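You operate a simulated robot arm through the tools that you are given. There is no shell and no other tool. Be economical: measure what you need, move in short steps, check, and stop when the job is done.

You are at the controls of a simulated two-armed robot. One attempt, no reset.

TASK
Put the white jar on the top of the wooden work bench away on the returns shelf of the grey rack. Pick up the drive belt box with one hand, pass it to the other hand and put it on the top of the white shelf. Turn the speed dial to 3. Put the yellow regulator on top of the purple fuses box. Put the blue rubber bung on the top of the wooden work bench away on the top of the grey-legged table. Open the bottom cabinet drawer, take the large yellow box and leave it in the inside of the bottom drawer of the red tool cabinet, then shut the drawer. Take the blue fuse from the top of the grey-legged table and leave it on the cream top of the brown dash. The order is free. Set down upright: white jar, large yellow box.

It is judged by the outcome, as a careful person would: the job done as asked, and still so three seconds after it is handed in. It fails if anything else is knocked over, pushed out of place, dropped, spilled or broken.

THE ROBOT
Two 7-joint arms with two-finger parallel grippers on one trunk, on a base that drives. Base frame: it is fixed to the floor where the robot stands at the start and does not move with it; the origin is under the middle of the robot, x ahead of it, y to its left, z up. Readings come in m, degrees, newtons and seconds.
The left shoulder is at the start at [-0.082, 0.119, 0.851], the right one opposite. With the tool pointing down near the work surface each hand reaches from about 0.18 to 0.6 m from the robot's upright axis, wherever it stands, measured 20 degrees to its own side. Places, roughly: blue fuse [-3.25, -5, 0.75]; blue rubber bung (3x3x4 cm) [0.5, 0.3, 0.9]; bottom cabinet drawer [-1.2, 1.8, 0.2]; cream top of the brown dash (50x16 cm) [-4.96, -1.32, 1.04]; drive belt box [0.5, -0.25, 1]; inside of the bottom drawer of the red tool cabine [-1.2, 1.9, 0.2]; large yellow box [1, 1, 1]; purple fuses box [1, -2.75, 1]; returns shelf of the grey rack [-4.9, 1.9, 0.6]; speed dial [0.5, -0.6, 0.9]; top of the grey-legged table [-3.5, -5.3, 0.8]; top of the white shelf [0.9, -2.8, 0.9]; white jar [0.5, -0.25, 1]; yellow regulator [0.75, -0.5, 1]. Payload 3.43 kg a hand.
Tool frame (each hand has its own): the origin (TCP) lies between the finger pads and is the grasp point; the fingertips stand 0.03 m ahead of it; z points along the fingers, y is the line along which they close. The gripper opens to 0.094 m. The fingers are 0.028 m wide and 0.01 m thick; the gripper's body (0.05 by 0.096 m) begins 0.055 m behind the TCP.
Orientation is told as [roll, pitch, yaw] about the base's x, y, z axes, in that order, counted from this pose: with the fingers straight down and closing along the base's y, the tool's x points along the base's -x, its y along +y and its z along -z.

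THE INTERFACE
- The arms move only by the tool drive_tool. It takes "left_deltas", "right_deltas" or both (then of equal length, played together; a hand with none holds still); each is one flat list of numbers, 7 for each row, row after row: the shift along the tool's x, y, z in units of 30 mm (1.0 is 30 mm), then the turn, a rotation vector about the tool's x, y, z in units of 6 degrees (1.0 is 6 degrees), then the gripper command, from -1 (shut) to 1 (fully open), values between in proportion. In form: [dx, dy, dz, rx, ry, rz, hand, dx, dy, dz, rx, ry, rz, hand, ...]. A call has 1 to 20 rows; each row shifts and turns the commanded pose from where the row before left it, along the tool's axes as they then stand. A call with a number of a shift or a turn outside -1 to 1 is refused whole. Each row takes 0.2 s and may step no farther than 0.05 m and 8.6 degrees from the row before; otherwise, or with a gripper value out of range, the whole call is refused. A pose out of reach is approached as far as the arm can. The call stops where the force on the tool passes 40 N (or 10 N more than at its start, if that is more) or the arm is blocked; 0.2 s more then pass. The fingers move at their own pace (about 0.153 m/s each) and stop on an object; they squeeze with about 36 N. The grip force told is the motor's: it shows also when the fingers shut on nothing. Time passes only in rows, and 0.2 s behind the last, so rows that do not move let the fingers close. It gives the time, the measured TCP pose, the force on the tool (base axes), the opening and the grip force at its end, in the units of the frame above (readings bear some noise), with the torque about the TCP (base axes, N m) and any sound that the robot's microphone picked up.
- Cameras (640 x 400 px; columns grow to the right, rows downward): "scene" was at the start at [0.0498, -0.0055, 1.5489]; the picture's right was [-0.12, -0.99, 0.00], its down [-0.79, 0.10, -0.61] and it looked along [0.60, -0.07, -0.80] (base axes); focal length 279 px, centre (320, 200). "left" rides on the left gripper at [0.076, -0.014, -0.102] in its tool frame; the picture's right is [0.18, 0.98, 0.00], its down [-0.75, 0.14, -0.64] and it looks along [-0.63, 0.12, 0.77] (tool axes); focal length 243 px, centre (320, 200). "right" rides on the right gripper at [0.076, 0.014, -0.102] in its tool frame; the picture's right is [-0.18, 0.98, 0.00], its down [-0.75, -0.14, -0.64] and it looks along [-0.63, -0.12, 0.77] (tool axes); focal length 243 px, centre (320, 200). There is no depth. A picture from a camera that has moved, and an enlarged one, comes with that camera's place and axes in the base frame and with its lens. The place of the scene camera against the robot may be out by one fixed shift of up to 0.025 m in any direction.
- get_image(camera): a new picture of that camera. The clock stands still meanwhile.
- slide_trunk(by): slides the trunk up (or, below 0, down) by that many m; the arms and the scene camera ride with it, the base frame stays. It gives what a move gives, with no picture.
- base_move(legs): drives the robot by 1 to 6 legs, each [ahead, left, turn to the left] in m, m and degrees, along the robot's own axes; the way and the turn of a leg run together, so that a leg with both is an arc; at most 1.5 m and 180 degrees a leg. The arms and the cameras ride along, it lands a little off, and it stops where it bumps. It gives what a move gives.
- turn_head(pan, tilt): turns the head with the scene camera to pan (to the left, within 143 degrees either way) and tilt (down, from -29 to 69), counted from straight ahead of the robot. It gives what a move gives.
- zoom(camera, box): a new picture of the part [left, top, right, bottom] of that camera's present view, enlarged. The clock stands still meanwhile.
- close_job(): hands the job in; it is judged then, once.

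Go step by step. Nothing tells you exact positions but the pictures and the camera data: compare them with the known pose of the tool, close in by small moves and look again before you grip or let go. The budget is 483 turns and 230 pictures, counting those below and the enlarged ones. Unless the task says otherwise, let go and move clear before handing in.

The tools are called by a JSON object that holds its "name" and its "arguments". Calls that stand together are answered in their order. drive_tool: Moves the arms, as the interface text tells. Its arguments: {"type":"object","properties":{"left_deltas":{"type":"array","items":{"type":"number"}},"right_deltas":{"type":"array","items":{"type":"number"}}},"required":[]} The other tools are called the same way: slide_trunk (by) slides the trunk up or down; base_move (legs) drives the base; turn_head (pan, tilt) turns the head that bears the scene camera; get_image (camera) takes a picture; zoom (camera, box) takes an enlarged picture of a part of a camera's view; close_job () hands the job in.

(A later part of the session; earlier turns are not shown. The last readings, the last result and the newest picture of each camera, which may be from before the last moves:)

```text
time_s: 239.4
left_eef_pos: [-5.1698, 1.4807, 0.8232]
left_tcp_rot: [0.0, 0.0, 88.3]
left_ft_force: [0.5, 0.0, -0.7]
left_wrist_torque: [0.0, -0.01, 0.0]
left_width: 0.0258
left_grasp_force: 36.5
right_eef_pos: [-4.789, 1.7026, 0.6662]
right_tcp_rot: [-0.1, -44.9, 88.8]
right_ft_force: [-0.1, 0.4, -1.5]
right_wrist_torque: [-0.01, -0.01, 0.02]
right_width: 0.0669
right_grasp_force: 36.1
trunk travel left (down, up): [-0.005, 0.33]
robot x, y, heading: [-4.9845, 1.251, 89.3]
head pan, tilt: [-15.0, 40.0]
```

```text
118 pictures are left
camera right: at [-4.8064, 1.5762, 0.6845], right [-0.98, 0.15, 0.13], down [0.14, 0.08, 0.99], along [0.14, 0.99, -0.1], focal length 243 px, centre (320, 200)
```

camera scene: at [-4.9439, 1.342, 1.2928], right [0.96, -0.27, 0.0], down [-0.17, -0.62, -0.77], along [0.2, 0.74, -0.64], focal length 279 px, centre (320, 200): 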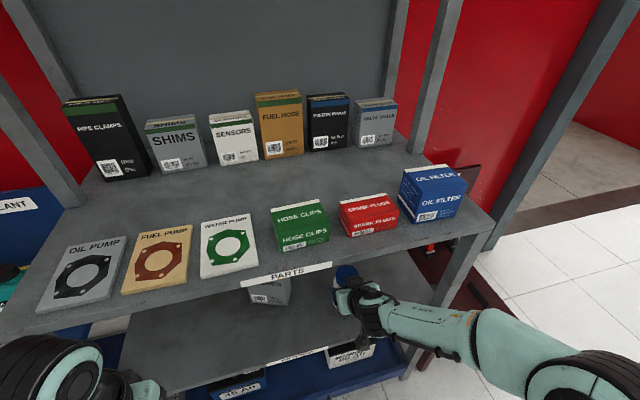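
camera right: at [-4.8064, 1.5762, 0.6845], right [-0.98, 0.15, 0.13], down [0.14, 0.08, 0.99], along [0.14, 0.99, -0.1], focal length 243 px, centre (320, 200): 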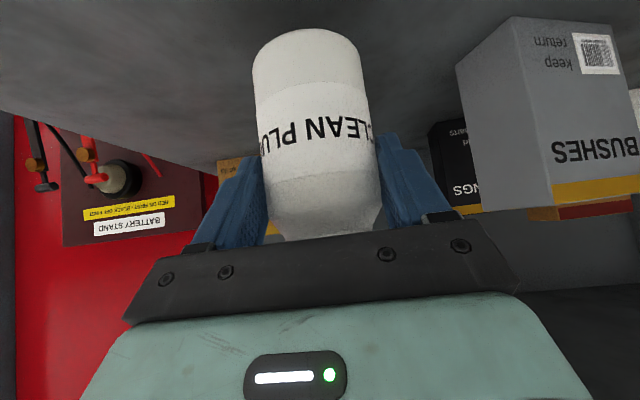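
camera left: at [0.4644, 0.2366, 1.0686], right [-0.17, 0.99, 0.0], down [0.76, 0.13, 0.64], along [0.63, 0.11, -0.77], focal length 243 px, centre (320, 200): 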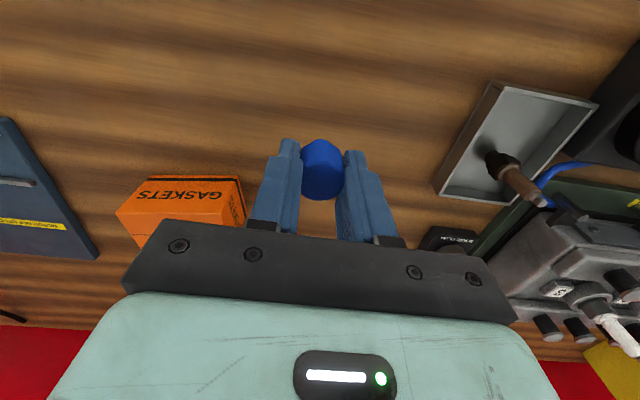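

{"name": "drive_tool", "arguments": {"right_deltas": [0.6, 0, 0.6, 0, 0, 0, -1]}}

{"name": "drive_tool", "arguments": {"right_deltas": [0.15, 0, 0.15, 0, 0, 0, -1]}}

{"name": "drive_tool", "arguments": {"right_deltas": [0.15, 0, 0.15, 0, 0, 0, -1]}}

{"name": "drive_tool", "arguments": {"right_deltas": [0.15, 0, 0.15, 0, 0, 0, -1]}}

```text
time_s: 239.8
left_eef_pos: [-5.1694, 1.4807, 0.824]
left_tcp_rot: [0.0, 0.1, 88.2]
left_ft_force: [0.2, 0.6, -0.3]
left_wrist_torque: [-0.01, -0.01, -0.01]
left_width: 0.0257
left_grasp_force: 36.4
right_eef_pos: [-4.7901, 1.7014, 0.6411]
right_tcp_rot: [0.1, -45.0, 88.8]
right_ft_force: [-0.2, 0.5, -1.5]
right_wrist_torque: [-0.06, 0.02, 0.02]
right_width: 0.0665
right_grasp_force: 35.8
trunk travel left (down, up): [-0.005, 0.33]
robot x, y, heading: [-4.987, 1.2524, 89.7]
head pan, tilt: [-15.0, 40.0]
```

```text
time_s: 240.2
left_eef_pos: [-5.1691, 1.4813, 0.8231]
left_tcp_rot: [0.0, 0.0, 88.4]
left_ft_force: [0.9, 0.5, -0.3]
left_wrist_torque: [0.0, 0.0, 0.02]
left_width: 0.026
left_grasp_force: 36.5
right_eef_pos: [-4.7905, 1.7022, 0.6339]
right_tcp_rot: [0.0, -44.9, 88.8]
right_ft_force: [-0.6, 0.1, -1.6]
right_wrist_torque: [-0.01, -0.01, 0.0]
right_width: 0.0665
right_grasp_force: 36.5
trunk travel left (down, up): [-0.005, 0.33]
robot x, y, heading: [-4.9863, 1.2521, 89.0]
head pan, tilt: [-15.0, 40.0]
```

```text
time_s: 240.6
left_eef_pos: [-5.1698, 1.481, 0.8237]
left_tcp_rot: [-0.2, 0.0, 88.3]
left_ft_force: [0.1, 1.1, 0.0]
left_wrist_torque: [0.01, -0.02, -0.03]
left_width: 0.0257
left_grasp_force: 36.1
right_eef_pos: [-4.7912, 1.7007, 0.6287]
right_tcp_rot: [-0.1, -45.0, 88.9]
right_ft_force: [0.0, -0.1, -1.2]
right_wrist_torque: [0.02, 0.0, -0.03]
right_width: 0.0664
right_grasp_force: 35.7
trunk travel left (down, up): [-0.005, 0.33]
robot x, y, heading: [-4.9828, 1.2489, 89.5]
head pan, tilt: [-15.0, 40.0]
```

```text
time_s: 241.0
left_eef_pos: [-5.17, 1.4795, 0.8238]
left_tcp_rot: [-0.1, -0.2, 88.2]
left_ft_force: [-0.3, 0.1, 1.1]
left_wrist_torque: [0.0, 0.02, -0.01]
left_width: 0.0255
left_grasp_force: 36.3
right_eef_pos: [-4.7908, 1.701, 0.6284]
right_tcp_rot: [-0.3, -45.7, 89.0]
right_ft_force: [2.8, -6.1, 27.1]
right_wrist_torque: [0.19, -0.07, 0.16]
right_width: 0.0665
right_grasp_force: 35.8
trunk travel left (down, up): [-0.005, 0.33]
robot x, y, heading: [-4.9839, 1.2489, 89.3]
head pan, tilt: [-15.0, 40.0]
```

{"name": "drive_tool", "arguments": {"right_deltas": [-0.1, 0, -0.1, 0, 0, 0, -1, 0, 0, 0, 0, 0, 0, 0.6, 0, 0, 0, 0, 0, 0, 1, 0, 0, 0, 0, 0, 0, 1]}}

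{"name": "get_image", "arguments": {"camera": "right"}}

```text
time_s: 242.0
left_eef_pos: [-5.1692, 1.4815, 0.8232]
left_tcp_rot: [-0.1, 0.1, 88.2]
left_ft_force: [-0.9, -0.2, 0.3]
left_wrist_torque: [0.02, 0.02, -0.01]
left_width: 0.0257
left_grasp_force: 35.6
right_eef_pos: [-4.7916, 1.7006, 0.6274]
right_tcp_rot: [0.1, -44.8, 88.8]
right_ft_force: [0.6, -0.2, 0.2]
right_wrist_torque: [0.0, 0.0, 0.0]
right_width: 0.0938
right_grasp_force: 0.1
trunk travel left (down, up): [-0.005, 0.33]
robot x, y, heading: [-4.984, 1.2501, 89.8]
head pan, tilt: [-15.0, 40.0]
```

```text
117 pictures are left
camera right: at [-4.8077, 1.5741, 0.6454], right [-0.98, 0.15, 0.13], down [0.14, 0.08, 0.99], along [0.14, 0.99, -0.1], focal length 243 px, centre (320, 200)
```

right: 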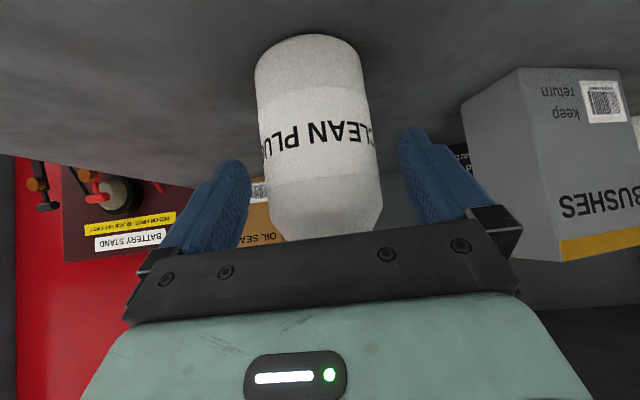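

Jar stands free. Retreat straight back, then drive back and check.

{"name": "drive_tool", "arguments": {"right_deltas": [0.3, 0, -0.5, 0, 0, 0, 1, 0.5, 0, -0.6, 0, 0, 0, 1, 0.5, 0, -0.6, 0, 0, 0, 1, 0.5, 0, -0.6, 0, 0, 0, 1, 0.5, 0, -0.6, 0, 0, 0, 1]}}

{"name": "get_image", "arguments": {"camera": "right"}}

{"name": "base_move", "arguments": {"legs": [[-0.4, 0, 0]]}}

{"name": "get_image", "arguments": {"camera": "scene"}}

```text
time_s: 243.2
left_eef_pos: [-5.1703, 1.4806, 0.8247]
left_tcp_rot: [-0.1, 0.1, 88.3]
left_ft_force: [0.4, -0.8, -0.1]
left_wrist_torque: [-0.01, 0.03, 0.0]
left_width: 0.0259
left_grasp_force: 35.8
right_eef_pos: [-4.7889, 1.5913, 0.6409]
right_tcp_rot: [-0.1, -44.9, 88.8]
right_ft_force: [0.3, 0.0, -0.4]
right_wrist_torque: [0.02, 0.0, 0.01]
right_width: 0.0938
right_grasp_force: 0.0
trunk travel left (down, up): [-0.005, 0.33]
robot x, y, heading: [-4.9873, 1.2509, 89.7]
head pan, tilt: [-15.0, 40.0]
```

```text
116 pictures are left
camera right: at [-4.8073, 1.4648, 0.6595], right [-0.98, 0.15, 0.13], down [0.14, 0.08, 0.99], along [0.14, 0.99, -0.1], focal length 243 px, centre (320, 200)
```

right: 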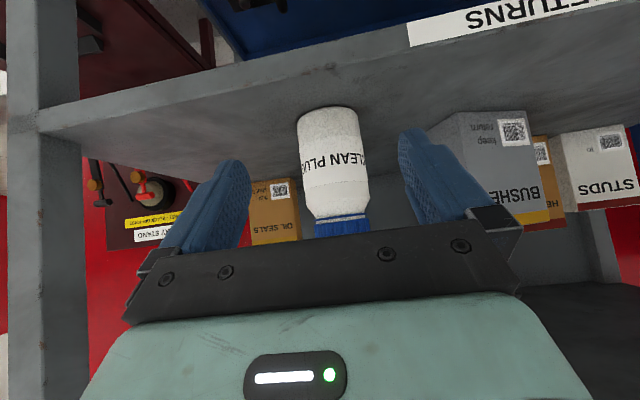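

```text
time_s: 245.8
left_eef_pos: [-5.1746, 1.0664, 0.8232]
left_tcp_rot: [-0.1, 0.0, 88.8]
left_ft_force: [-0.1, -0.7, -0.6]
left_wrist_torque: [-0.02, -0.01, -0.01]
left_width: 0.0257
left_grasp_force: 35.7
right_eef_pos: [-4.7941, 1.1792, 0.6422]
right_tcp_rot: [-0.1, -45.0, 89.3]
right_ft_force: [-0.4, 0.0, -0.3]
right_wrist_torque: [0.0, 0.01, 0.01]
right_width: 0.0939
right_grasp_force: 0.0
trunk travel left (down, up): [-0.005, 0.33]
robot x, y, heading: [-4.983, 0.8403, 89.7]
head pan, tilt: [-15.0, 40.0]
```

```text
115 pictures are left
camera scene: at [-4.9466, 0.9291, 1.2928], right [0.97, -0.26, 0.0], down [-0.17, -0.62, -0.77], along [0.2, 0.74, -0.64], focal length 279 px, centre (320, 200)
```

scene: 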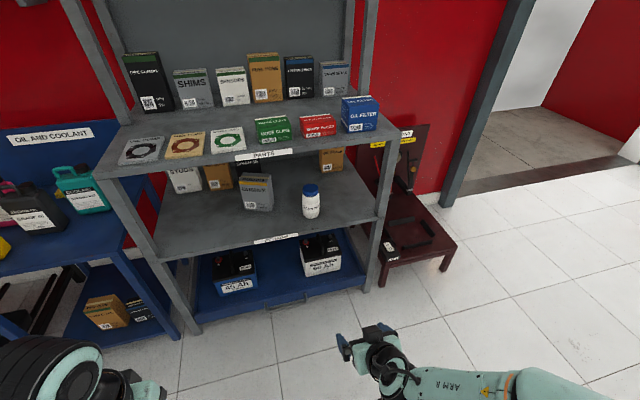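

Jar is upright on RETURNS. Raise the trunk, level the right hand, turn around and look for the route.

{"name": "slide_trunk", "arguments": {"by": 0.27}}

{"name": "drive_tool", "arguments": {"right_deltas": [0, 0, -0.6, 0, 1, 0, 1, 0, 0, -0.6, 0, 1, 0, 1, 0, 0, -0.6, 0, 1, 0, 1, 0, 0, -0.6, 0, 1, 0, 1, 0, 0, -0.6, 0, 1, 0, 1, 0, 0, -0.6, 0, 1, 0, 1, 0, 0, -0.6, 0, 1, 0, 1, 0, 0, -0.6, 0, 0.5, 0, 1]}}

{"name": "base_move", "arguments": {"legs": [[0, 0, 90], [0, 0, 70]]}}

{"name": "turn_head", "arguments": {"pan": 10, "tilt": 22}}

{"name": "get_image", "arguments": {"camera": "scene"}}

```text
time_s: 248.5
left_eef_pos: [-5.1733, 1.0676, 1.0922]
left_tcp_rot: [0.0, 0.1, 88.8]
left_ft_force: [0.2, 0.2, -0.4]
left_wrist_torque: [-0.02, 0.0, -0.02]
left_width: 0.0258
left_grasp_force: 35.9
right_eef_pos: [-4.794, 1.1797, 0.9114]
right_tcp_rot: [0.0, -44.9, 89.2]
right_ft_force: [-0.9, -0.1, -0.1]
right_wrist_torque: [0.02, -0.01, -0.01]
right_width: 0.0939
right_grasp_force: 0.1
trunk travel left (down, up): [-0.275, 0.06]
robot x, y, heading: [-4.9925, 0.8406, 89.9]
head pan, tilt: [-15.0, 40.0]
```

```text
time_s: 250.3
left_eef_pos: [-5.1734, 1.0673, 1.0939]
left_tcp_rot: [0.0, 0.0, 88.7]
left_ft_force: [1.0, 0.0, -0.4]
left_wrist_torque: [0.0, -0.01, -0.01]
left_width: 0.0258
left_grasp_force: 35.8
right_eef_pos: [-4.7944, 1.1256, 1.0433]
right_tcp_rot: [0.0, 0.1, 89.3]
right_ft_force: [0.0, -0.1, -0.3]
right_wrist_torque: [-0.01, 0.02, 0.0]
right_width: 0.094
right_grasp_force: 0.1
trunk travel left (down, up): [-0.275, 0.06]
robot x, y, heading: [-4.9904, 0.8385, 90.0]
head pan, tilt: [-15.0, 40.0]
```

```text
time_s: 257.7
left_eef_pos: [-4.8792, 0.5667, 1.0929]
left_tcp_rot: [0.0, -0.1, -108.4]
left_ft_force: [0.0, -0.4, -0.3]
left_wrist_torque: [0.03, 0.01, 0.04]
left_width: 0.0257
left_grasp_force: 36.2
right_eef_pos: [-5.2581, 0.623, 1.0417]
right_tcp_rot: [0.0, 0.1, -107.8]
right_ft_force: [-0.1, 0.3, -0.6]
right_wrist_torque: [0.0, 0.0, 0.01]
right_width: 0.0938
right_grasp_force: 0.0
trunk travel left (down, up): [-0.275, 0.06]
robot x, y, heading: [-4.9911, 0.8411, -107.1]
head pan, tilt: [-15.0, 40.0]
```

```text
time_s: 258.6
left_eef_pos: [-4.8789, 0.5664, 1.0927]
left_tcp_rot: [0.0, 0.0, -108.4]
left_ft_force: [0.2, 0.2, -0.1]
left_wrist_torque: [-0.04, 0.01, 0.0]
left_width: 0.0257
left_grasp_force: 36.1
right_eef_pos: [-5.2589, 0.6212, 1.0412]
right_tcp_rot: [0.1, 0.0, -107.8]
right_ft_force: [0.1, 0.3, 1.1]
right_wrist_torque: [0.02, -0.02, -0.04]
right_width: 0.094
right_grasp_force: 0.0
trunk travel left (down, up): [-0.275, 0.06]
robot x, y, heading: [-4.9895, 0.8396, -107.0]
head pan, tilt: [10.0, 22.0]
```

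```text
114 pictures are left
camera scene: at [-4.9673, 0.7922, 1.5948], right [-0.99, 0.12, 0.0], down [0.05, 0.37, -0.93], along [-0.12, -0.92, -0.38], focal length 279 px, centre (320, 200)
```

scene: 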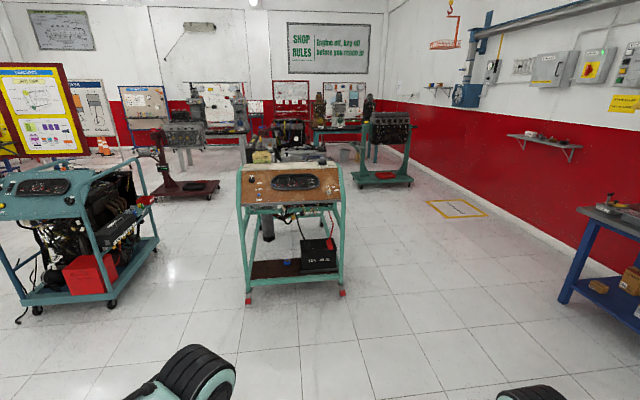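

{"name": "zoom", "arguments": {"camera": "scene", "box": [100, 70, 420, 270]}}

```text
2.00 times, centred on (260, 170) of scene
camera zoom: at [-4.9673, 0.7922, 1.5948], right [-0.99, 0.12, 0.0], down [0.05, 0.37, -0.93], along [-0.12, -0.92, -0.38], focal length 559 px, centre (440, 260)
```

zoom: 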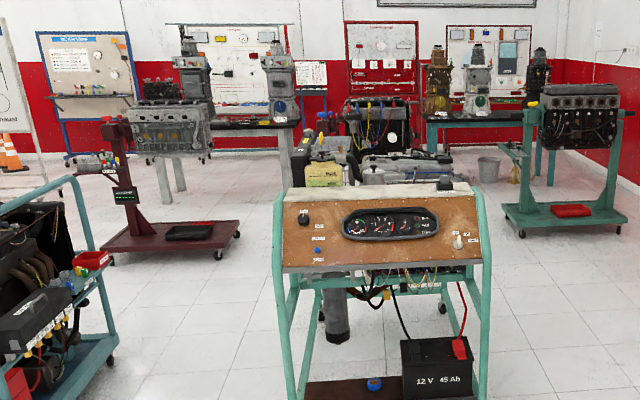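

The dash is ahead; the grey-legged table is beyond at y≈-5. I take the corridor at x≈-4.05 between dash and teal cart.

{"name": "base_move", "arguments": {"legs": [[0, 0, 17], [0, 0.93, 0], [1.4, 0, 0]]}}

{"name": "turn_head", "arguments": {"pan": 0, "tilt": 25}}

{"name": "get_image", "arguments": {"camera": "scene"}}

```text
time_s: 274.4
left_eef_pos: [-3.8707, -0.7641, 1.0936]
left_tcp_rot: [0.0, 0.0, -90.2]
left_ft_force: [-0.3, -0.2, -0.8]
left_wrist_torque: [0.01, 0.0, -0.01]
left_width: 0.0259
left_grasp_force: 36.8
right_eef_pos: [-4.2485, -0.8303, 1.0417]
right_tcp_rot: [0.0, 0.1, -89.8]
right_ft_force: [-0.1, -0.1, 0.2]
right_wrist_torque: [-0.02, 0.01, -0.03]
right_width: 0.094
right_grasp_force: 0.0
trunk travel left (down, up): [-0.275, 0.06]
robot x, y, heading: [-4.0602, -0.5371, -88.9]
head pan, tilt: [10.0, 22.0]
```

```text
time_s: 275.2
left_eef_pos: [-3.8701, -0.7649, 1.0942]
left_tcp_rot: [-0.1, -0.1, -90.1]
left_ft_force: [0.5, 0.2, -0.7]
left_wrist_torque: [0.01, 0.0, -0.03]
left_width: 0.0256
left_grasp_force: 36.2
right_eef_pos: [-4.2489, -0.8296, 1.0409]
right_tcp_rot: [0.0, 0.0, -89.6]
right_ft_force: [-0.4, -0.3, 0.5]
right_wrist_torque: [-0.06, -0.02, 0.0]
right_width: 0.0942
right_grasp_force: 0.0
trunk travel left (down, up): [-0.275, 0.06]
robot x, y, heading: [-4.0622, -0.5413, -88.8]
head pan, tilt: [0.0, 25.0]
```

```text
112 pictures are left
camera scene: at [-4.0385, -0.5847, 1.59], right [-1.0, -0.02, 0.0], down [-0.01, 0.42, -0.91], along [0.02, -0.91, -0.42], focal length 279 px, centre (320, 200)
```

scene: 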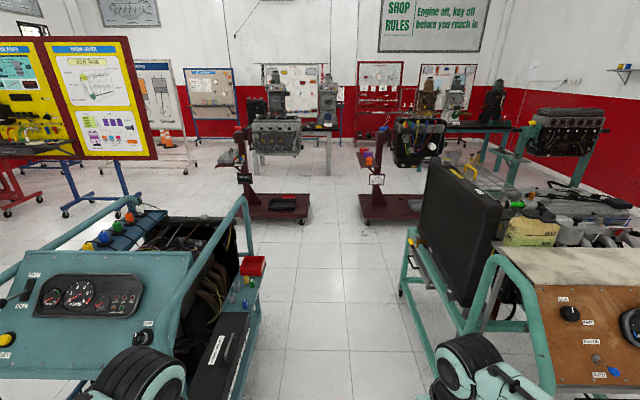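

{"name": "base_move", "arguments": {"legs": [[0, 0, -1.2], [1.2, 0, 0]]}}

{"name": "turn_head", "arguments": {"pan": 20, "tilt": 30}}

{"name": "get_image", "arguments": {"camera": "scene"}}

```text
time_s: 281.5
left_eef_pos: [-3.8766, -1.9509, 1.0941]
left_tcp_rot: [0.0, -0.1, -91.2]
left_ft_force: [0.8, 0.7, -0.2]
left_wrist_torque: [0.04, -0.02, -0.02]
left_width: 0.0257
left_grasp_force: 36.1
right_eef_pos: [-4.2559, -2.012, 1.0421]
right_tcp_rot: [0.0, 0.0, -90.8]
right_ft_force: [-0.1, 0.0, 0.5]
right_wrist_torque: [0.02, 0.01, -0.02]
right_width: 0.0938
right_grasp_force: 0.0
trunk travel left (down, up): [-0.275, 0.06]
robot x, y, heading: [-4.0616, -1.7219, -89.8]
head pan, tilt: [0.0, 25.0]
```

```text
time_s: 282.4
left_eef_pos: [-3.8772, -1.954, 1.0931]
left_tcp_rot: [0.0, -0.2, -91.2]
left_ft_force: [-0.6, 0.4, -0.2]
left_wrist_torque: [0.0, 0.02, 0.0]
left_width: 0.026
left_grasp_force: 35.7
right_eef_pos: [-4.2551, -2.0112, 1.0414]
right_tcp_rot: [-0.1, 0.0, -90.8]
right_ft_force: [0.6, -0.3, 0.6]
right_wrist_torque: [0.0, -0.01, 0.02]
right_width: 0.0941
right_grasp_force: 0.1
trunk travel left (down, up): [-0.275, 0.06]
robot x, y, heading: [-4.0616, -1.7216, -89.7]
head pan, tilt: [20.0, 30.0]
```

```text
111 pictures are left
camera scene: at [-4.0109, -1.762, 1.582], right [-0.94, -0.34, 0.0], down [-0.17, 0.47, -0.87], along [0.3, -0.81, -0.5], focal length 279 px, centre (320, 200)
```

scene: 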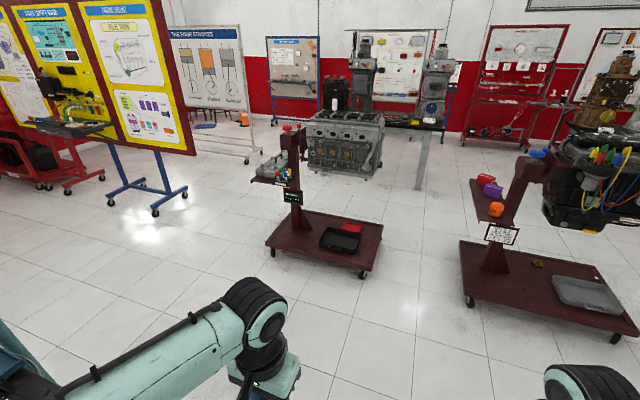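

Left maroon stand base spans x -3.8…-2.85, y -3.4…-3.98. I go around its left side into the gap in front of the grey-legged table.

{"name": "base_move", "arguments": {"legs": [[1.1, 0, 0], [0, 0.85, 0], [0, 0.82, 0]]}}

{"name": "turn_head", "arguments": {"pan": -15, "tilt": 30}}

{"name": "get_image", "arguments": {"camera": "scene"}}

```text
time_s: 302.5
left_eef_pos: [-2.2217, -3.0393, 1.0932]
left_tcp_rot: [0.0, 0.0, -90.0]
left_ft_force: [-0.3, 0.0, -0.1]
left_wrist_torque: [0.01, -0.01, 0.0]
left_width: 0.0257
left_grasp_force: 36.3
right_eef_pos: [-2.6, -3.1071, 1.0417]
right_tcp_rot: [0.0, 0.1, -89.3]
right_ft_force: [-0.3, -1.3, 0.1]
right_wrist_torque: [0.04, -0.01, -0.02]
right_width: 0.0942
right_grasp_force: 0.1
trunk travel left (down, up): [-0.275, 0.06]
robot x, y, heading: [-2.4107, -2.8177, -88.9]
head pan, tilt: [20.0, 30.0]
```

```text
time_s: 303.5
left_eef_pos: [-2.2216, -3.0395, 1.0945]
left_tcp_rot: [-0.1, 0.1, -90.0]
left_ft_force: [-0.5, -0.2, -0.2]
left_wrist_torque: [0.01, -0.03, -0.04]
left_width: 0.0258
left_grasp_force: 36.1
right_eef_pos: [-2.5999, -3.1064, 1.0419]
right_tcp_rot: [0.0, -0.1, -89.4]
right_ft_force: [-0.2, -0.2, -1.1]
right_wrist_torque: [0.0, 0.02, 0.03]
right_width: 0.0942
right_grasp_force: 0.0
trunk travel left (down, up): [-0.275, 0.06]
robot x, y, heading: [-2.4062, -2.8088, -88.9]
head pan, tilt: [-15.0, 30.0]
```

```text
110 pictures are left
camera scene: at [-2.4146, -2.8554, 1.582], right [-0.97, 0.24, 0.0], down [0.12, 0.49, -0.87], along [-0.21, -0.84, -0.5], focal length 279 px, centre (320, 200)
```

scene: 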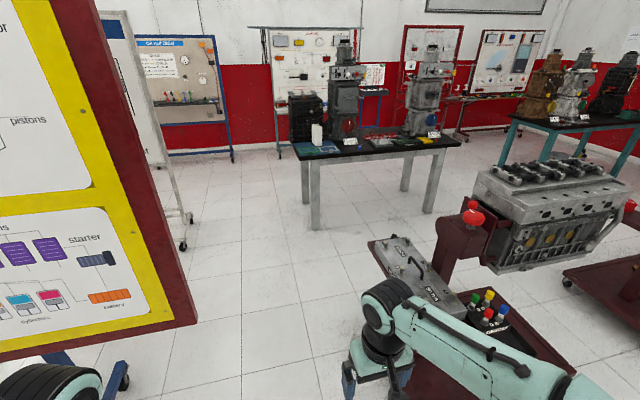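

The poster's end (-2.12,-3.63) and the stand's tray (-2.83) leave ~0.7 m; I pass sideways facing +x with hands pulled in.

{"name": "drive_tool", "arguments": {"right_deltas": [0.9, 0, 0, 0, 0, 0, 1, 0.9, 0, 0, 0, 0, 0, 1, 0.9, 0, 0, 0, 0, 0, 1], "left_deltas": [0.5, 0, 0, 0, 0, 0, -1, 0.5, 0, 0, 0, 0, 0, -1, 0, 0, 0, 0, 0, 0, -1]}}

{"name": "base_move", "arguments": {"legs": [[0, 0, 89], [-0.06, 0, 0], [0, -0.25, 0]]}}

{"name": "turn_head", "arguments": {"pan": -80, "tilt": 35}}

{"name": "get_image", "arguments": {"camera": "scene"}}

{"name": "turn_head", "arguments": {"pan": -35, "tilt": 35}}

{"name": "get_image", "arguments": {"camera": "scene"}}

```text
time_s: 304.3
left_eef_pos: [-2.221, -3.0081, 1.0933]
left_tcp_rot: [0.0, 0.0, -90.1]
left_ft_force: [-0.5, 0.6, -0.6]
left_wrist_torque: [0.0, -0.03, -0.05]
left_width: 0.0257
left_grasp_force: 36.4
right_eef_pos: [-2.5972, -3.0235, 1.0417]
right_tcp_rot: [0.1, 0.0, -89.4]
right_ft_force: [0.5, 0.2, -0.4]
right_wrist_torque: [-0.01, -0.02, -0.02]
right_width: 0.0939
right_grasp_force: 0.1
trunk travel left (down, up): [-0.275, 0.06]
robot x, y, heading: [-2.4107, -2.8143, -88.8]
head pan, tilt: [-15.0, 30.0]
```

```text
time_s: 311.5
left_eef_pos: [-2.2728, -2.876, 1.0936]
left_tcp_rot: [0.0, -0.1, 0.6]
left_ft_force: [0.2, -0.3, 0.3]
left_wrist_torque: [0.0, -0.01, 0.01]
left_width: 0.0259
left_grasp_force: 36.2
right_eef_pos: [-2.2534, -3.2514, 1.0407]
right_tcp_rot: [-0.1, -0.1, 1.2]
right_ft_force: [-0.4, -1.1, 0.4]
right_wrist_torque: [0.0, -0.02, 0.0]
right_width: 0.0939
right_grasp_force: 0.0
trunk travel left (down, up): [-0.275, 0.06]
robot x, y, heading: [-2.461, -3.0725, 2.0]
head pan, tilt: [-15.0, 30.0]
```

```text
time_s: 312.9
left_eef_pos: [-2.2729, -2.8761, 1.0942]
left_tcp_rot: [0.0, 0.0, 0.5]
left_ft_force: [-0.6, 1.1, -0.3]
left_wrist_torque: [-0.04, 0.01, -0.01]
left_width: 0.0259
left_grasp_force: 35.9
right_eef_pos: [-2.2519, -3.251, 1.0408]
right_tcp_rot: [0.0, 0.0, 1.2]
right_ft_force: [-0.4, -0.6, 0.4]
right_wrist_torque: [0.04, 0.02, -0.02]
right_width: 0.094
right_grasp_force: 0.1
trunk travel left (down, up): [-0.275, 0.06]
robot x, y, heading: [-2.4636, -3.0664, 2.0]
head pan, tilt: [-80.0, 35.0]
```

```text
109 pictures are left
camera scene: at [-2.4695, -3.1522, 1.5742], right [-0.98, -0.21, 0.0], down [-0.12, 0.56, -0.82], along [0.17, -0.8, -0.57], focal length 279 px, centre (320, 200)
```

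scene: 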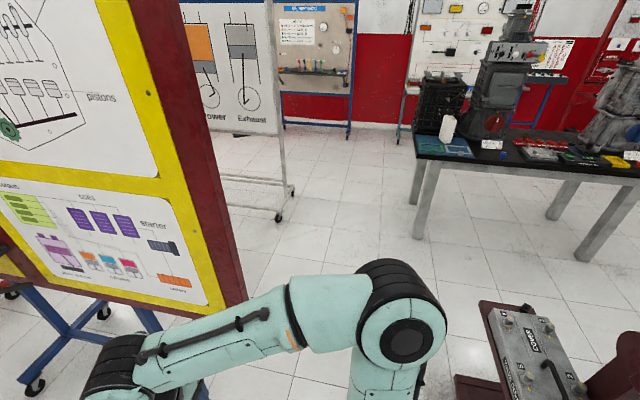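

```text
time_s: 314.0
left_eef_pos: [-2.2727, -2.8756, 1.0942]
left_tcp_rot: [0.1, 0.0, 0.7]
left_ft_force: [-0.9, -0.4, -0.1]
left_wrist_torque: [-0.01, -0.02, -0.01]
left_width: 0.0254
left_grasp_force: 36.5
right_eef_pos: [-2.2534, -3.2523, 1.0411]
right_tcp_rot: [0.0, 0.0, 1.2]
right_ft_force: [0.6, -0.4, 0.2]
right_wrist_torque: [0.02, 0.01, -0.04]
right_width: 0.0939
right_grasp_force: 0.0
trunk travel left (down, up): [-0.275, 0.06]
robot x, y, heading: [-2.4638, -3.0679, 1.9]
head pan, tilt: [-35.0, 35.0]
```

```text
108 pictures are left
camera scene: at [-2.414, -3.1143, 1.5742], right [-0.55, -0.84, 0.0], down [-0.48, 0.31, -0.82], along [0.69, -0.45, -0.57], focal length 279 px, centre (320, 200)
```

scene: 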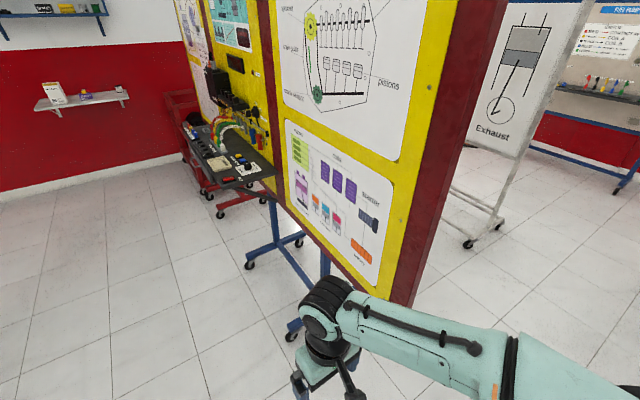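

Clearances look fine (board end x≈-2.05, tray x≈-2.86). Strafe through.

{"name": "base_move", "arguments": {"legs": [[-0.02, 0, -2], [0, -0.7, 0], [0, -0.65, 0]]}}

{"name": "turn_head", "arguments": {"pan": -100, "tilt": 35}}

{"name": "get_image", "arguments": {"camera": "scene"}}

```text
time_s: 326.7
left_eef_pos: [-2.2904, -4.23, 1.093]
left_tcp_rot: [0.0, 0.0, -1.3]
left_ft_force: [-0.7, 0.6, -0.7]
left_wrist_torque: [0.01, 0.01, 0.01]
left_width: 0.0257
left_grasp_force: 36.3
right_eef_pos: [-2.2837, -4.6066, 1.0414]
right_tcp_rot: [0.1, 0.0, -0.8]
right_ft_force: [0.4, -0.7, 0.3]
right_wrist_torque: [0.03, -0.03, -0.03]
right_width: 0.0941
right_grasp_force: 0.0
trunk travel left (down, up): [-0.275, 0.06]
robot x, y, heading: [-2.4862, -4.4153, 0.0]
head pan, tilt: [-35.0, 35.0]
```

```text
time_s: 328.1
left_eef_pos: [-2.2902, -4.2301, 1.0939]
left_tcp_rot: [0.0, 0.0, -1.3]
left_ft_force: [0.3, -0.3, 0.3]
left_wrist_torque: [0.0, 0.02, 0.02]
left_width: 0.026
left_grasp_force: 35.8
right_eef_pos: [-2.2822, -4.6076, 1.041]
right_tcp_rot: [0.1, 0.0, -0.8]
right_ft_force: [-0.3, -0.1, 0.2]
right_wrist_torque: [0.0, -0.01, 0.03]
right_width: 0.094
right_grasp_force: 0.0
trunk travel left (down, up): [-0.275, 0.06]
robot x, y, heading: [-2.4875, -4.415, -0.1]
head pan, tilt: [-100.0, 35.0]
```

```text
107 pictures are left
camera scene: at [-2.5274, -4.4994, 1.5742], right [-0.98, 0.17, 0.0], down [0.1, 0.56, -0.82], along [-0.14, -0.81, -0.57], focal length 279 px, centre (320, 200)
```

scene: 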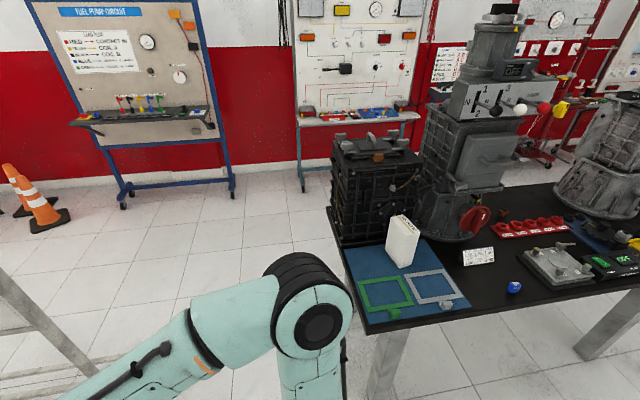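

{"name": "zoom", "arguments": {"camera": "scene", "box": [330, 190, 640, 350]}}

```text
2.06 times, centred on (485, 270) of scene
camera zoom: at [-2.5274, -4.4994, 1.5742], right [-0.98, 0.17, 0.0], down [0.1, 0.56, -0.82], along [-0.14, -0.81, -0.57], focal length 577 px, centre (-21, 56)
```

zoom: 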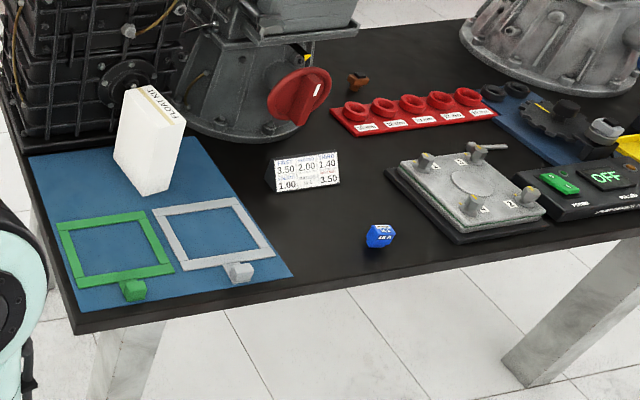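

The blue fuse is near (-3.30,-5.0) on the black table top. Turn to face the table and move in.

{"name": "base_move", "arguments": {"legs": [[0, 0, -90], [0, -0.68, 0], [0.1, 0, 0]]}}

{"name": "turn_head", "arguments": {"pan": 0, "tilt": 50}}

{"name": "get_image", "arguments": {"camera": "scene"}}

{"name": "get_image", "arguments": {"camera": "right"}}

```text
time_s: 338.9
left_eef_pos: [-2.9747, -4.7216, 1.0934]
left_tcp_rot: [0.0, 0.0, -91.2]
left_ft_force: [0.1, -0.7, -0.1]
left_wrist_torque: [0.0, -0.01, 0.01]
left_width: 0.0257
left_grasp_force: 36.1
right_eef_pos: [-3.3506, -4.7295, 1.0416]
right_tcp_rot: [0.0, 0.0, -90.7]
right_ft_force: [0.4, -0.3, -0.1]
right_wrist_torque: [0.0, 0.01, -0.02]
right_width: 0.094
right_grasp_force: 0.0
trunk travel left (down, up): [-0.275, 0.06]
robot x, y, heading: [-3.1609, -4.5266, -90.0]
head pan, tilt: [-100.0, 35.0]
```

```text
time_s: 340.7
left_eef_pos: [-2.974, -4.7223, 1.0933]
left_tcp_rot: [-0.1, 0.1, -91.3]
left_ft_force: [-0.1, 0.5, -0.3]
left_wrist_torque: [0.01, -0.02, -0.03]
left_width: 0.0259
left_grasp_force: 35.9
right_eef_pos: [-3.3515, -4.7293, 1.0422]
right_tcp_rot: [0.1, 0.0, -90.8]
right_ft_force: [0.3, -0.3, 0.2]
right_wrist_torque: [0.01, 0.0, -0.02]
right_width: 0.0938
right_grasp_force: 0.0
trunk travel left (down, up): [-0.275, 0.06]
robot x, y, heading: [-3.1568, -4.5217, -90.1]
head pan, tilt: [0.0, 50.0]
```

```text
105 pictures are left
camera scene: at [-3.1407, -4.5541, 1.5525], right [-1.0, 0.0, 0.0], down [0.0, 0.77, -0.64], along [0.0, -0.64, -0.77], focal length 279 px, centre (320, 200)
```

scene: 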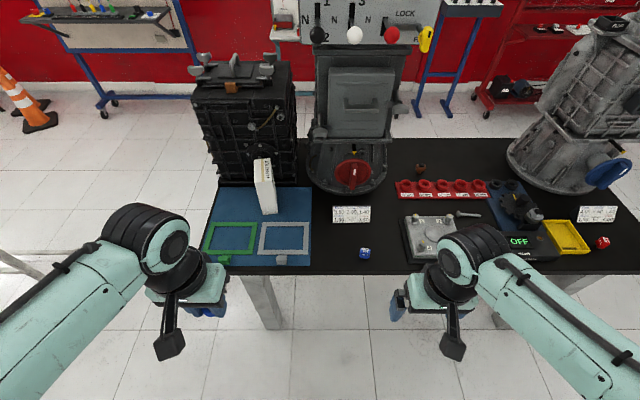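

```text
104 pictures are left
camera right: at [-3.3358, -4.6535, 1.1432], right [0.98, -0.2, 0.0], down [-0.15, -0.75, 0.64], along [-0.13, -0.63, -0.77], focal length 243 px, centre (320, 200)
```

right: 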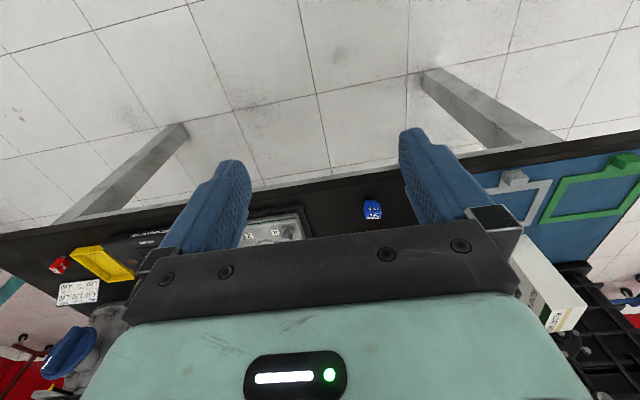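

Place the bung first with the left hand at about (-3.11,-5.03), a free spot.

{"name": "drive_tool", "arguments": {"left_deltas": [-0.94, -0.39, 0.5, 0, 0, 0, -1, -0.94, -0.39, 0.5, 0, 0, 0, -1, -0.94, -0.39, 0.5, 0, 0, 0, -1, -0.94, -0.39, 0.5, 0, 0, 0, -1, -0.94, -0.39, 0.5, 0, 0, 0, -1, -0.94, -0.39, 0.5, 0, 0, 0, -1, -0.94, -0.39, 0.5, 0, 0, 0, -1, -0.94, -0.39, 0.5, 0, 0, 0, -1, -0.94, -0.39, 0.5, 0, 0, 0, -1, -0.94, -0.39, 0.5, 0, 0, 0, -1]}}

{"name": "get_image", "arguments": {"camera": "left"}}

{"name": "get_image", "arguments": {"camera": "scene"}}

```text
time_s: 342.9
left_eef_pos: [-3.0992, -5.0011, 0.9446]
left_tcp_rot: [0.0, 0.0, -91.2]
left_ft_force: [0.6, 0.6, 0.2]
left_wrist_torque: [0.02, 0.02, 0.01]
left_width: 0.0257
left_grasp_force: 35.1
right_eef_pos: [-3.3515, -4.7314, 1.0419]
right_tcp_rot: [-0.1, 0.1, -90.7]
right_ft_force: [-0.7, 0.4, -0.1]
right_wrist_torque: [0.0, 0.0, 0.0]
right_width: 0.0939
right_grasp_force: 0.0
trunk travel left (down, up): [-0.275, 0.06]
robot x, y, heading: [-3.1613, -4.5248, -90.0]
head pan, tilt: [0.0, 50.0]
```

```text
103 pictures are left
camera left: at [-3.1114, -4.9252, 1.0447], right [0.99, 0.16, 0.0], down [0.12, -0.76, 0.64], along [0.1, -0.63, -0.77], focal length 243 px, centre (320, 200)
```

left: 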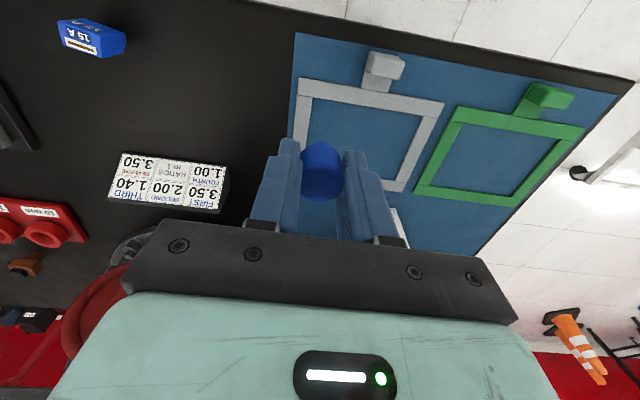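

```text
102 pictures are left
camera scene: at [-3.1412, -4.5552, 1.5525], right [-1.0, 0.0, 0.0], down [0.0, 0.77, -0.64], along [0.0, -0.64, -0.77], focal length 279 px, centre (320, 200)
```

scene: 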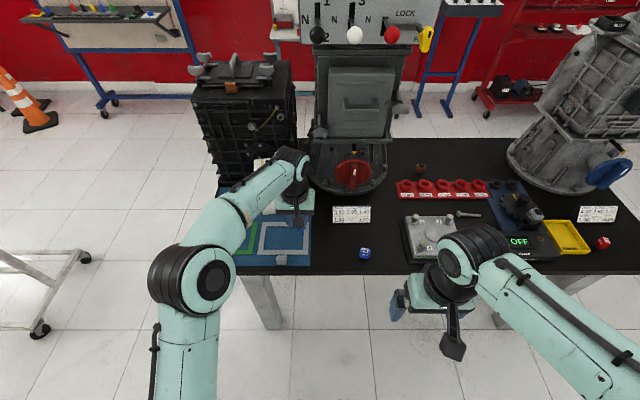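

{"name": "drive_tool", "arguments": {"left_deltas": [0, -0.8, 0.8, 0, 0, 0, -1, 0, -0.75, 0.8, 0, 0, 0, -1, 0, 0, 0.9, 0, 0, 0, -1, 0, 0, 0.9, 0, 0, 0, -1, 0, 0, 0.6, 0, 0, 0, -1]}}

{"name": "drive_tool", "arguments": {"left_deltas": [0, 0, 0.2, 0, 0, 0, -1]}}

{"name": "drive_tool", "arguments": {"left_deltas": [0, 0, 0.2, 0, 0, 0, -1]}}

{"name": "get_image", "arguments": {"camera": "left"}}

```text
time_s: 344.1
left_eef_pos: [-3.1452, -5.0, 0.8254]
left_tcp_rot: [0.0, 0.0, -91.2]
left_ft_force: [-0.2, -0.4, -0.8]
left_wrist_torque: [0.02, -0.02, 0.02]
left_width: 0.0258
left_grasp_force: 35.7
right_eef_pos: [-3.3512, -4.7301, 1.0398]
right_tcp_rot: [0.1, 0.0, -90.7]
right_ft_force: [0.1, 0.2, 0.6]
right_wrist_torque: [0.01, -0.01, 0.0]
right_width: 0.0941
right_grasp_force: 0.0
trunk travel left (down, up): [-0.275, 0.06]
robot x, y, heading: [-3.1622, -4.525, -90.1]
head pan, tilt: [0.0, 50.0]
```

```text
time_s: 344.5
left_eef_pos: [-3.1436, -4.9996, 0.8191]
left_tcp_rot: [-0.1, 0.1, -91.2]
left_ft_force: [0.8, 0.4, -0.4]
left_wrist_torque: [-0.01, 0.01, 0.01]
left_width: 0.0257
left_grasp_force: 35.9
right_eef_pos: [-3.3512, -4.7304, 1.0426]
right_tcp_rot: [0.0, 0.0, -90.8]
right_ft_force: [-0.3, 0.5, 0.3]
right_wrist_torque: [0.05, -0.01, 0.0]
right_width: 0.0939
right_grasp_force: 0.0
trunk travel left (down, up): [-0.275, 0.06]
robot x, y, heading: [-3.1616, -4.5232, -89.9]
head pan, tilt: [0.0, 50.0]
```

```text
time_s: 344.9
left_eef_pos: [-3.1432, -5.0007, 0.8123]
left_tcp_rot: [-0.2, -0.1, -91.3]
left_ft_force: [1.1, 1.0, 6.4]
left_wrist_torque: [0.03, -0.04, 0.0]
left_width: 0.0258
left_grasp_force: 36.1
right_eef_pos: [-3.3507, -4.7294, 1.0411]
right_tcp_rot: [0.0, 0.0, -90.8]
right_ft_force: [0.9, -0.9, 0.3]
right_wrist_torque: [0.0, -0.04, 0.04]
right_width: 0.094
right_grasp_force: 0.2
trunk travel left (down, up): [-0.275, 0.06]
robot x, y, heading: [-3.1616, -4.5292, -89.9]
head pan, tilt: [0.0, 50.0]
```

```text
101 pictures are left
camera left: at [-3.156, -4.9232, 0.9144], right [0.99, 0.16, 0.0], down [0.13, -0.76, 0.64], along [0.1, -0.64, -0.77], focal length 243 px, centre (320, 200)
```

left: 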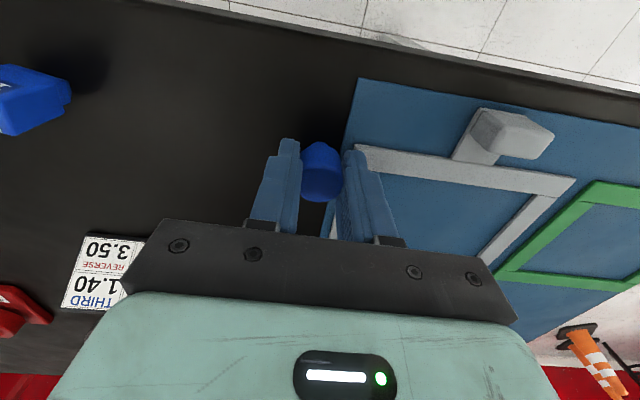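

{"name": "drive_tool", "arguments": {"left_deltas": [0, 0, 0, 0, 0, 0, -0.2, 0, 0, 0, 0, 0, 0, 0, 0, 0, -0.5, 0, 0, 0, 0, 0, 0, -1, 0, 0, 0, 0, 0, 0, -1, 0, 0, 0, 0, 0, 0, -1, 0, 0, 0, 0]}}

{"name": "get_image", "arguments": {"camera": "left"}}

```text
time_s: 346.3
left_eef_pos: [-3.1451, -4.9986, 0.9157]
left_tcp_rot: [0.0, -0.1, -91.4]
left_ft_force: [-0.1, -0.1, -0.1]
left_wrist_torque: [0.0, 0.0, 0.02]
left_width: 0.0468
left_grasp_force: 0.1
right_eef_pos: [-3.3511, -4.7306, 1.0409]
right_tcp_rot: [0.0, -0.1, -90.7]
right_ft_force: [-0.5, 0.1, 0.2]
right_wrist_torque: [0.0, 0.02, 0.0]
right_width: 0.094
right_grasp_force: 0.1
trunk travel left (down, up): [-0.275, 0.06]
robot x, y, heading: [-3.1578, -4.5227, -90.0]
head pan, tilt: [0.0, 50.0]
```

```text
100 pictures are left
camera left: at [-3.1575, -4.9234, 1.0172], right [0.99, 0.16, 0.0], down [0.12, -0.76, 0.64], along [0.1, -0.63, -0.77], focal length 243 px, centre (320, 200)
```

left: 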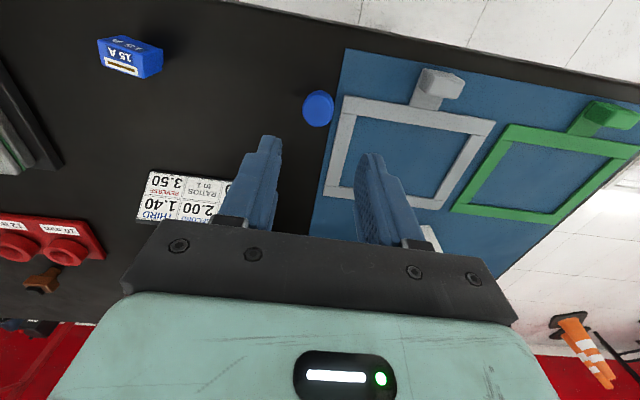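

Bung is on the table. Retract left, then bring the right hand over the fuse.

{"name": "drive_tool", "arguments": {"left_deltas": [0.5, 0.5, -0.9, 0, 0, 0, 0, 0.9, 0.6, -0.6, 0, 0, 0, 0, 0.9, 0.6, -0.5, 0, 0, 0, 0, 0.9, 0.5, -0.5, 0, 0, 0, 0, 0.9, 0.5, -0.5, 0, 0, 0, 0, 0.9, 0.5, -0.5, 0, 0, 0, 0, 0.9, 0.3, 0, 0, 0, 0, 0, 0.9, 0.3, 0, 0, 0, 0, 0]}}

{"name": "drive_tool", "arguments": {"right_deltas": [-0.9, 0.195, 0.4, 0, 0, 0, 0.2, -0.9, 0.195, 0.4, 0, 0, 0, 0.2, -0.9, 0.195, 0.4, 0, 0, 0, 0.2, -0.9, 0.195, 0.4, 0, 0, 0, 0.2, -0.9, 0.195, 0.4, 0, 0, 0, 0.2, -0.9, 0.195, 0.4, 0, 0, 0, 0.2, -0.9, 0.195, 0.4, 0, 0, 0, 0.2, -0.9, 0.195, 0.4, 0, 0, 0, 0.2, -0.9, 0.195, 0.4, 0, 0, 0, 0.2, -0.9, 0.195, 0.4, 0, 0, 0, 0.2]}}

{"name": "get_image", "arguments": {"camera": "right"}}

```text
time_s: 348.1
left_eef_pos: [-3.0248, -4.799, 1.0234]
left_tcp_rot: [0.0, -0.1, -91.4]
left_ft_force: [0.3, -0.2, -0.3]
left_wrist_torque: [0.0, 0.02, -0.01]
left_width: 0.0468
left_grasp_force: 0.0
right_eef_pos: [-3.3503, -4.7294, 1.0411]
right_tcp_rot: [0.0, 0.0, -90.7]
right_ft_force: [0.0, 0.0, 0.1]
right_wrist_torque: [-0.02, -0.01, 0.0]
right_width: 0.0941
right_grasp_force: 0.1
trunk travel left (down, up): [-0.275, 0.06]
robot x, y, heading: [-3.1599, -4.5212, -89.9]
head pan, tilt: [0.0, 50.0]
```

```text
time_s: 350.3
left_eef_pos: [-3.0251, -4.8001, 1.0235]
left_tcp_rot: [0.0, 0.0, -91.4]
left_ft_force: [-0.2, 0.6, 0.5]
left_wrist_torque: [-0.02, -0.02, 0.0]
left_width: 0.047
left_grasp_force: 0.1
right_eef_pos: [-3.2954, -5.0024, 0.9244]
right_tcp_rot: [0.1, 0.1, -90.7]
right_ft_force: [0.1, 0.2, 0.4]
right_wrist_torque: [0.02, 0.01, 0.02]
right_width: 0.0564
right_grasp_force: 0.1
trunk travel left (down, up): [-0.275, 0.06]
robot x, y, heading: [-3.1622, -4.5258, -90.0]
head pan, tilt: [0.0, 50.0]
```

```text
99 pictures are left
camera right: at [-3.2808, -4.9256, 1.0247], right [0.98, -0.2, 0.0], down [-0.15, -0.75, 0.64], along [-0.13, -0.63, -0.77], focal length 243 px, centre (320, 200)
```

right: 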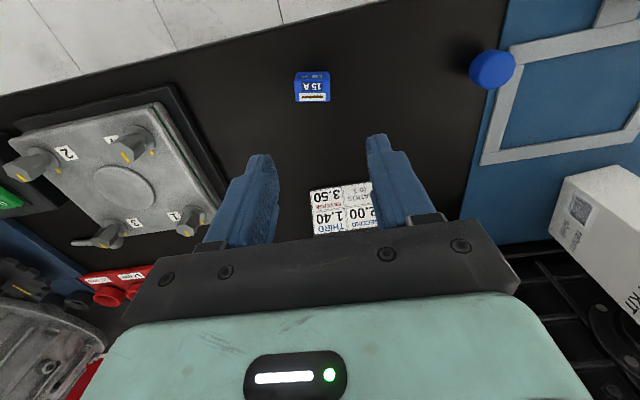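

{"name": "zoom", "arguments": {"camera": "right", "box": [260, 50, 380, 125]}}

```text
5.33 times, centred on (320, 88) of right
camera zoom: at [-3.2808, -4.9256, 1.0247], right [0.98, -0.2, 0.0], down [-0.15, -0.75, 0.64], along [-0.13, -0.63, -0.77], focal length 1294 px, centre (320, 800)
```

zoom: 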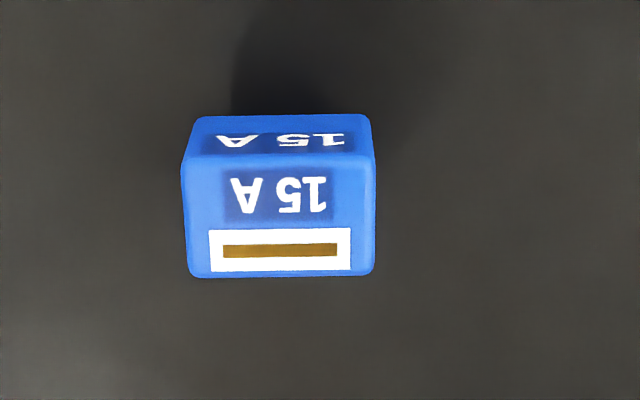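

{"name": "drive_tool", "arguments": {"right_deltas": [0.58, -0.2, 0.5, 0, 0, 0, 0.2, 0, 0, 0.7, 0, 0, 0.9, 0.2, 0, 0, 0.7, 0, 0, 0.9, 0.2]}}

{"name": "get_image", "arguments": {"camera": "right"}}

```text
time_s: 351.1
left_eef_pos: [-3.0248, -4.7998, 1.0238]
left_tcp_rot: [-0.1, 0.0, -91.2]
left_ft_force: [0.1, -0.2, -0.2]
left_wrist_torque: [-0.03, -0.01, 0.0]
left_width: 0.0468
left_grasp_force: 0.0
right_eef_pos: [-3.2999, -4.9842, 0.8664]
right_tcp_rot: [0.0, 0.1, -101.5]
right_ft_force: [0.1, -0.7, 0.1]
right_wrist_torque: [0.0, 0.01, -0.01]
right_width: 0.0564
right_grasp_force: 0.1
trunk travel left (down, up): [-0.275, 0.06]
robot x, y, heading: [-3.1638, -4.5247, -89.8]
head pan, tilt: [0.0, 50.0]
```

```text
97 pictures are left
camera right: at [-3.2712, -4.9118, 0.9675], right [0.93, -0.38, 0.0], down [-0.29, -0.71, 0.64], along [-0.24, -0.59, -0.77], focal length 243 px, centre (320, 200)
```

right: 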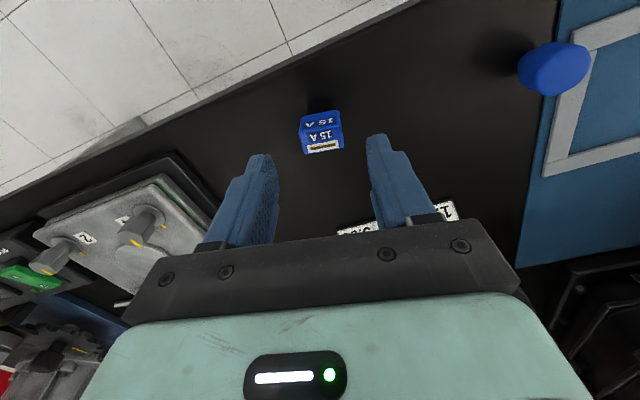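

{"name": "drive_tool", "arguments": {"right_deltas": [0, 0, 0.95, 0, 0, 0, 0.2, 0, 0, 0.95, 0, 0, 0, 0.2]}}

{"name": "get_image", "arguments": {"camera": "right"}}

```text
time_s: 351.7
left_eef_pos: [-3.0261, -4.8001, 1.0235]
left_tcp_rot: [0.0, 0.0, -91.3]
left_ft_force: [0.3, -0.3, -0.9]
left_wrist_torque: [0.02, 0.02, -0.01]
left_width: 0.0469
left_grasp_force: 0.0
right_eef_pos: [-3.3, -4.9842, 0.807]
right_tcp_rot: [0.0, 0.1, -101.5]
right_ft_force: [-0.2, 0.1, 0.6]
right_wrist_torque: [0.0, 0.03, 0.0]
right_width: 0.0562
right_grasp_force: 0.1
trunk travel left (down, up): [-0.275, 0.06]
robot x, y, heading: [-3.1623, -4.527, -90.1]
head pan, tilt: [0.0, 50.0]
```

```text
96 pictures are left
camera right: at [-3.2713, -4.9118, 0.9102], right [0.93, -0.38, 0.0], down [-0.29, -0.71, 0.64], along [-0.24, -0.59, -0.77], focal length 243 px, centre (320, 200)
```

right: 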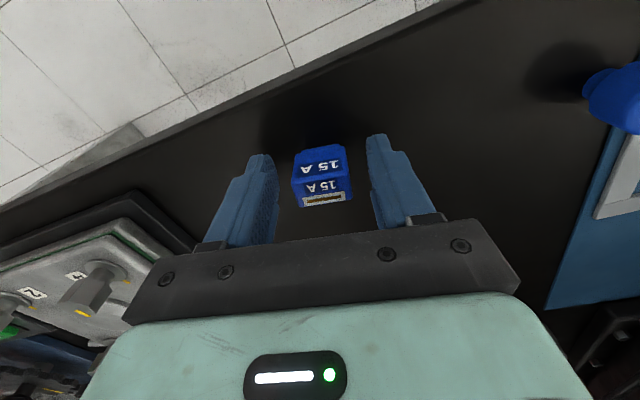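

{"name": "drive_tool", "arguments": {"right_deltas": [0, 0, 0, 0, 0, 0, -0.4, 0, 0, 0, 0, 0, 0, -1, 0, 0, 0, 0, 0, 0, -1, 0, 0, -0.5, 0, 0, 0, -1, 0, 0, -1, 0, 0, 0, -1, 0, 0, -1, 0, 0, 0, -1, 0, 0, -1, 0, 0, 0, -1, 0, 0, -1, 0, 0, 0, -1]}}

{"name": "get_image", "arguments": {"camera": "right"}}

```text
time_s: 353.5
left_eef_pos: [-3.0237, -4.7987, 1.0234]
left_tcp_rot: [0.0, 0.0, -91.3]
left_ft_force: [-0.1, 0.0, -0.5]
left_wrist_torque: [0.01, -0.02, 0.05]
left_width: 0.0468
left_grasp_force: 0.1
right_eef_pos: [-3.3031, -4.9828, 0.9445]
right_tcp_rot: [0.0, 0.0, -101.5]
right_ft_force: [-0.5, 0.0, -0.5]
right_wrist_torque: [0.0, -0.01, 0.0]
right_width: 0.0286
right_grasp_force: 35.9
trunk travel left (down, up): [-0.275, 0.06]
robot x, y, heading: [-3.1591, -4.5267, -89.9]
head pan, tilt: [0.0, 50.0]
```

```text
95 pictures are left
camera right: at [-3.2739, -4.9113, 1.0458], right [0.93, -0.38, 0.0], down [-0.29, -0.71, 0.64], along [-0.24, -0.59, -0.77], focal length 243 px, centre (320, 200)
```

right: 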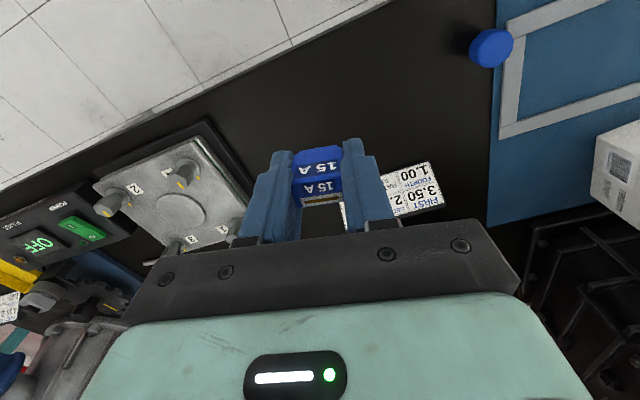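

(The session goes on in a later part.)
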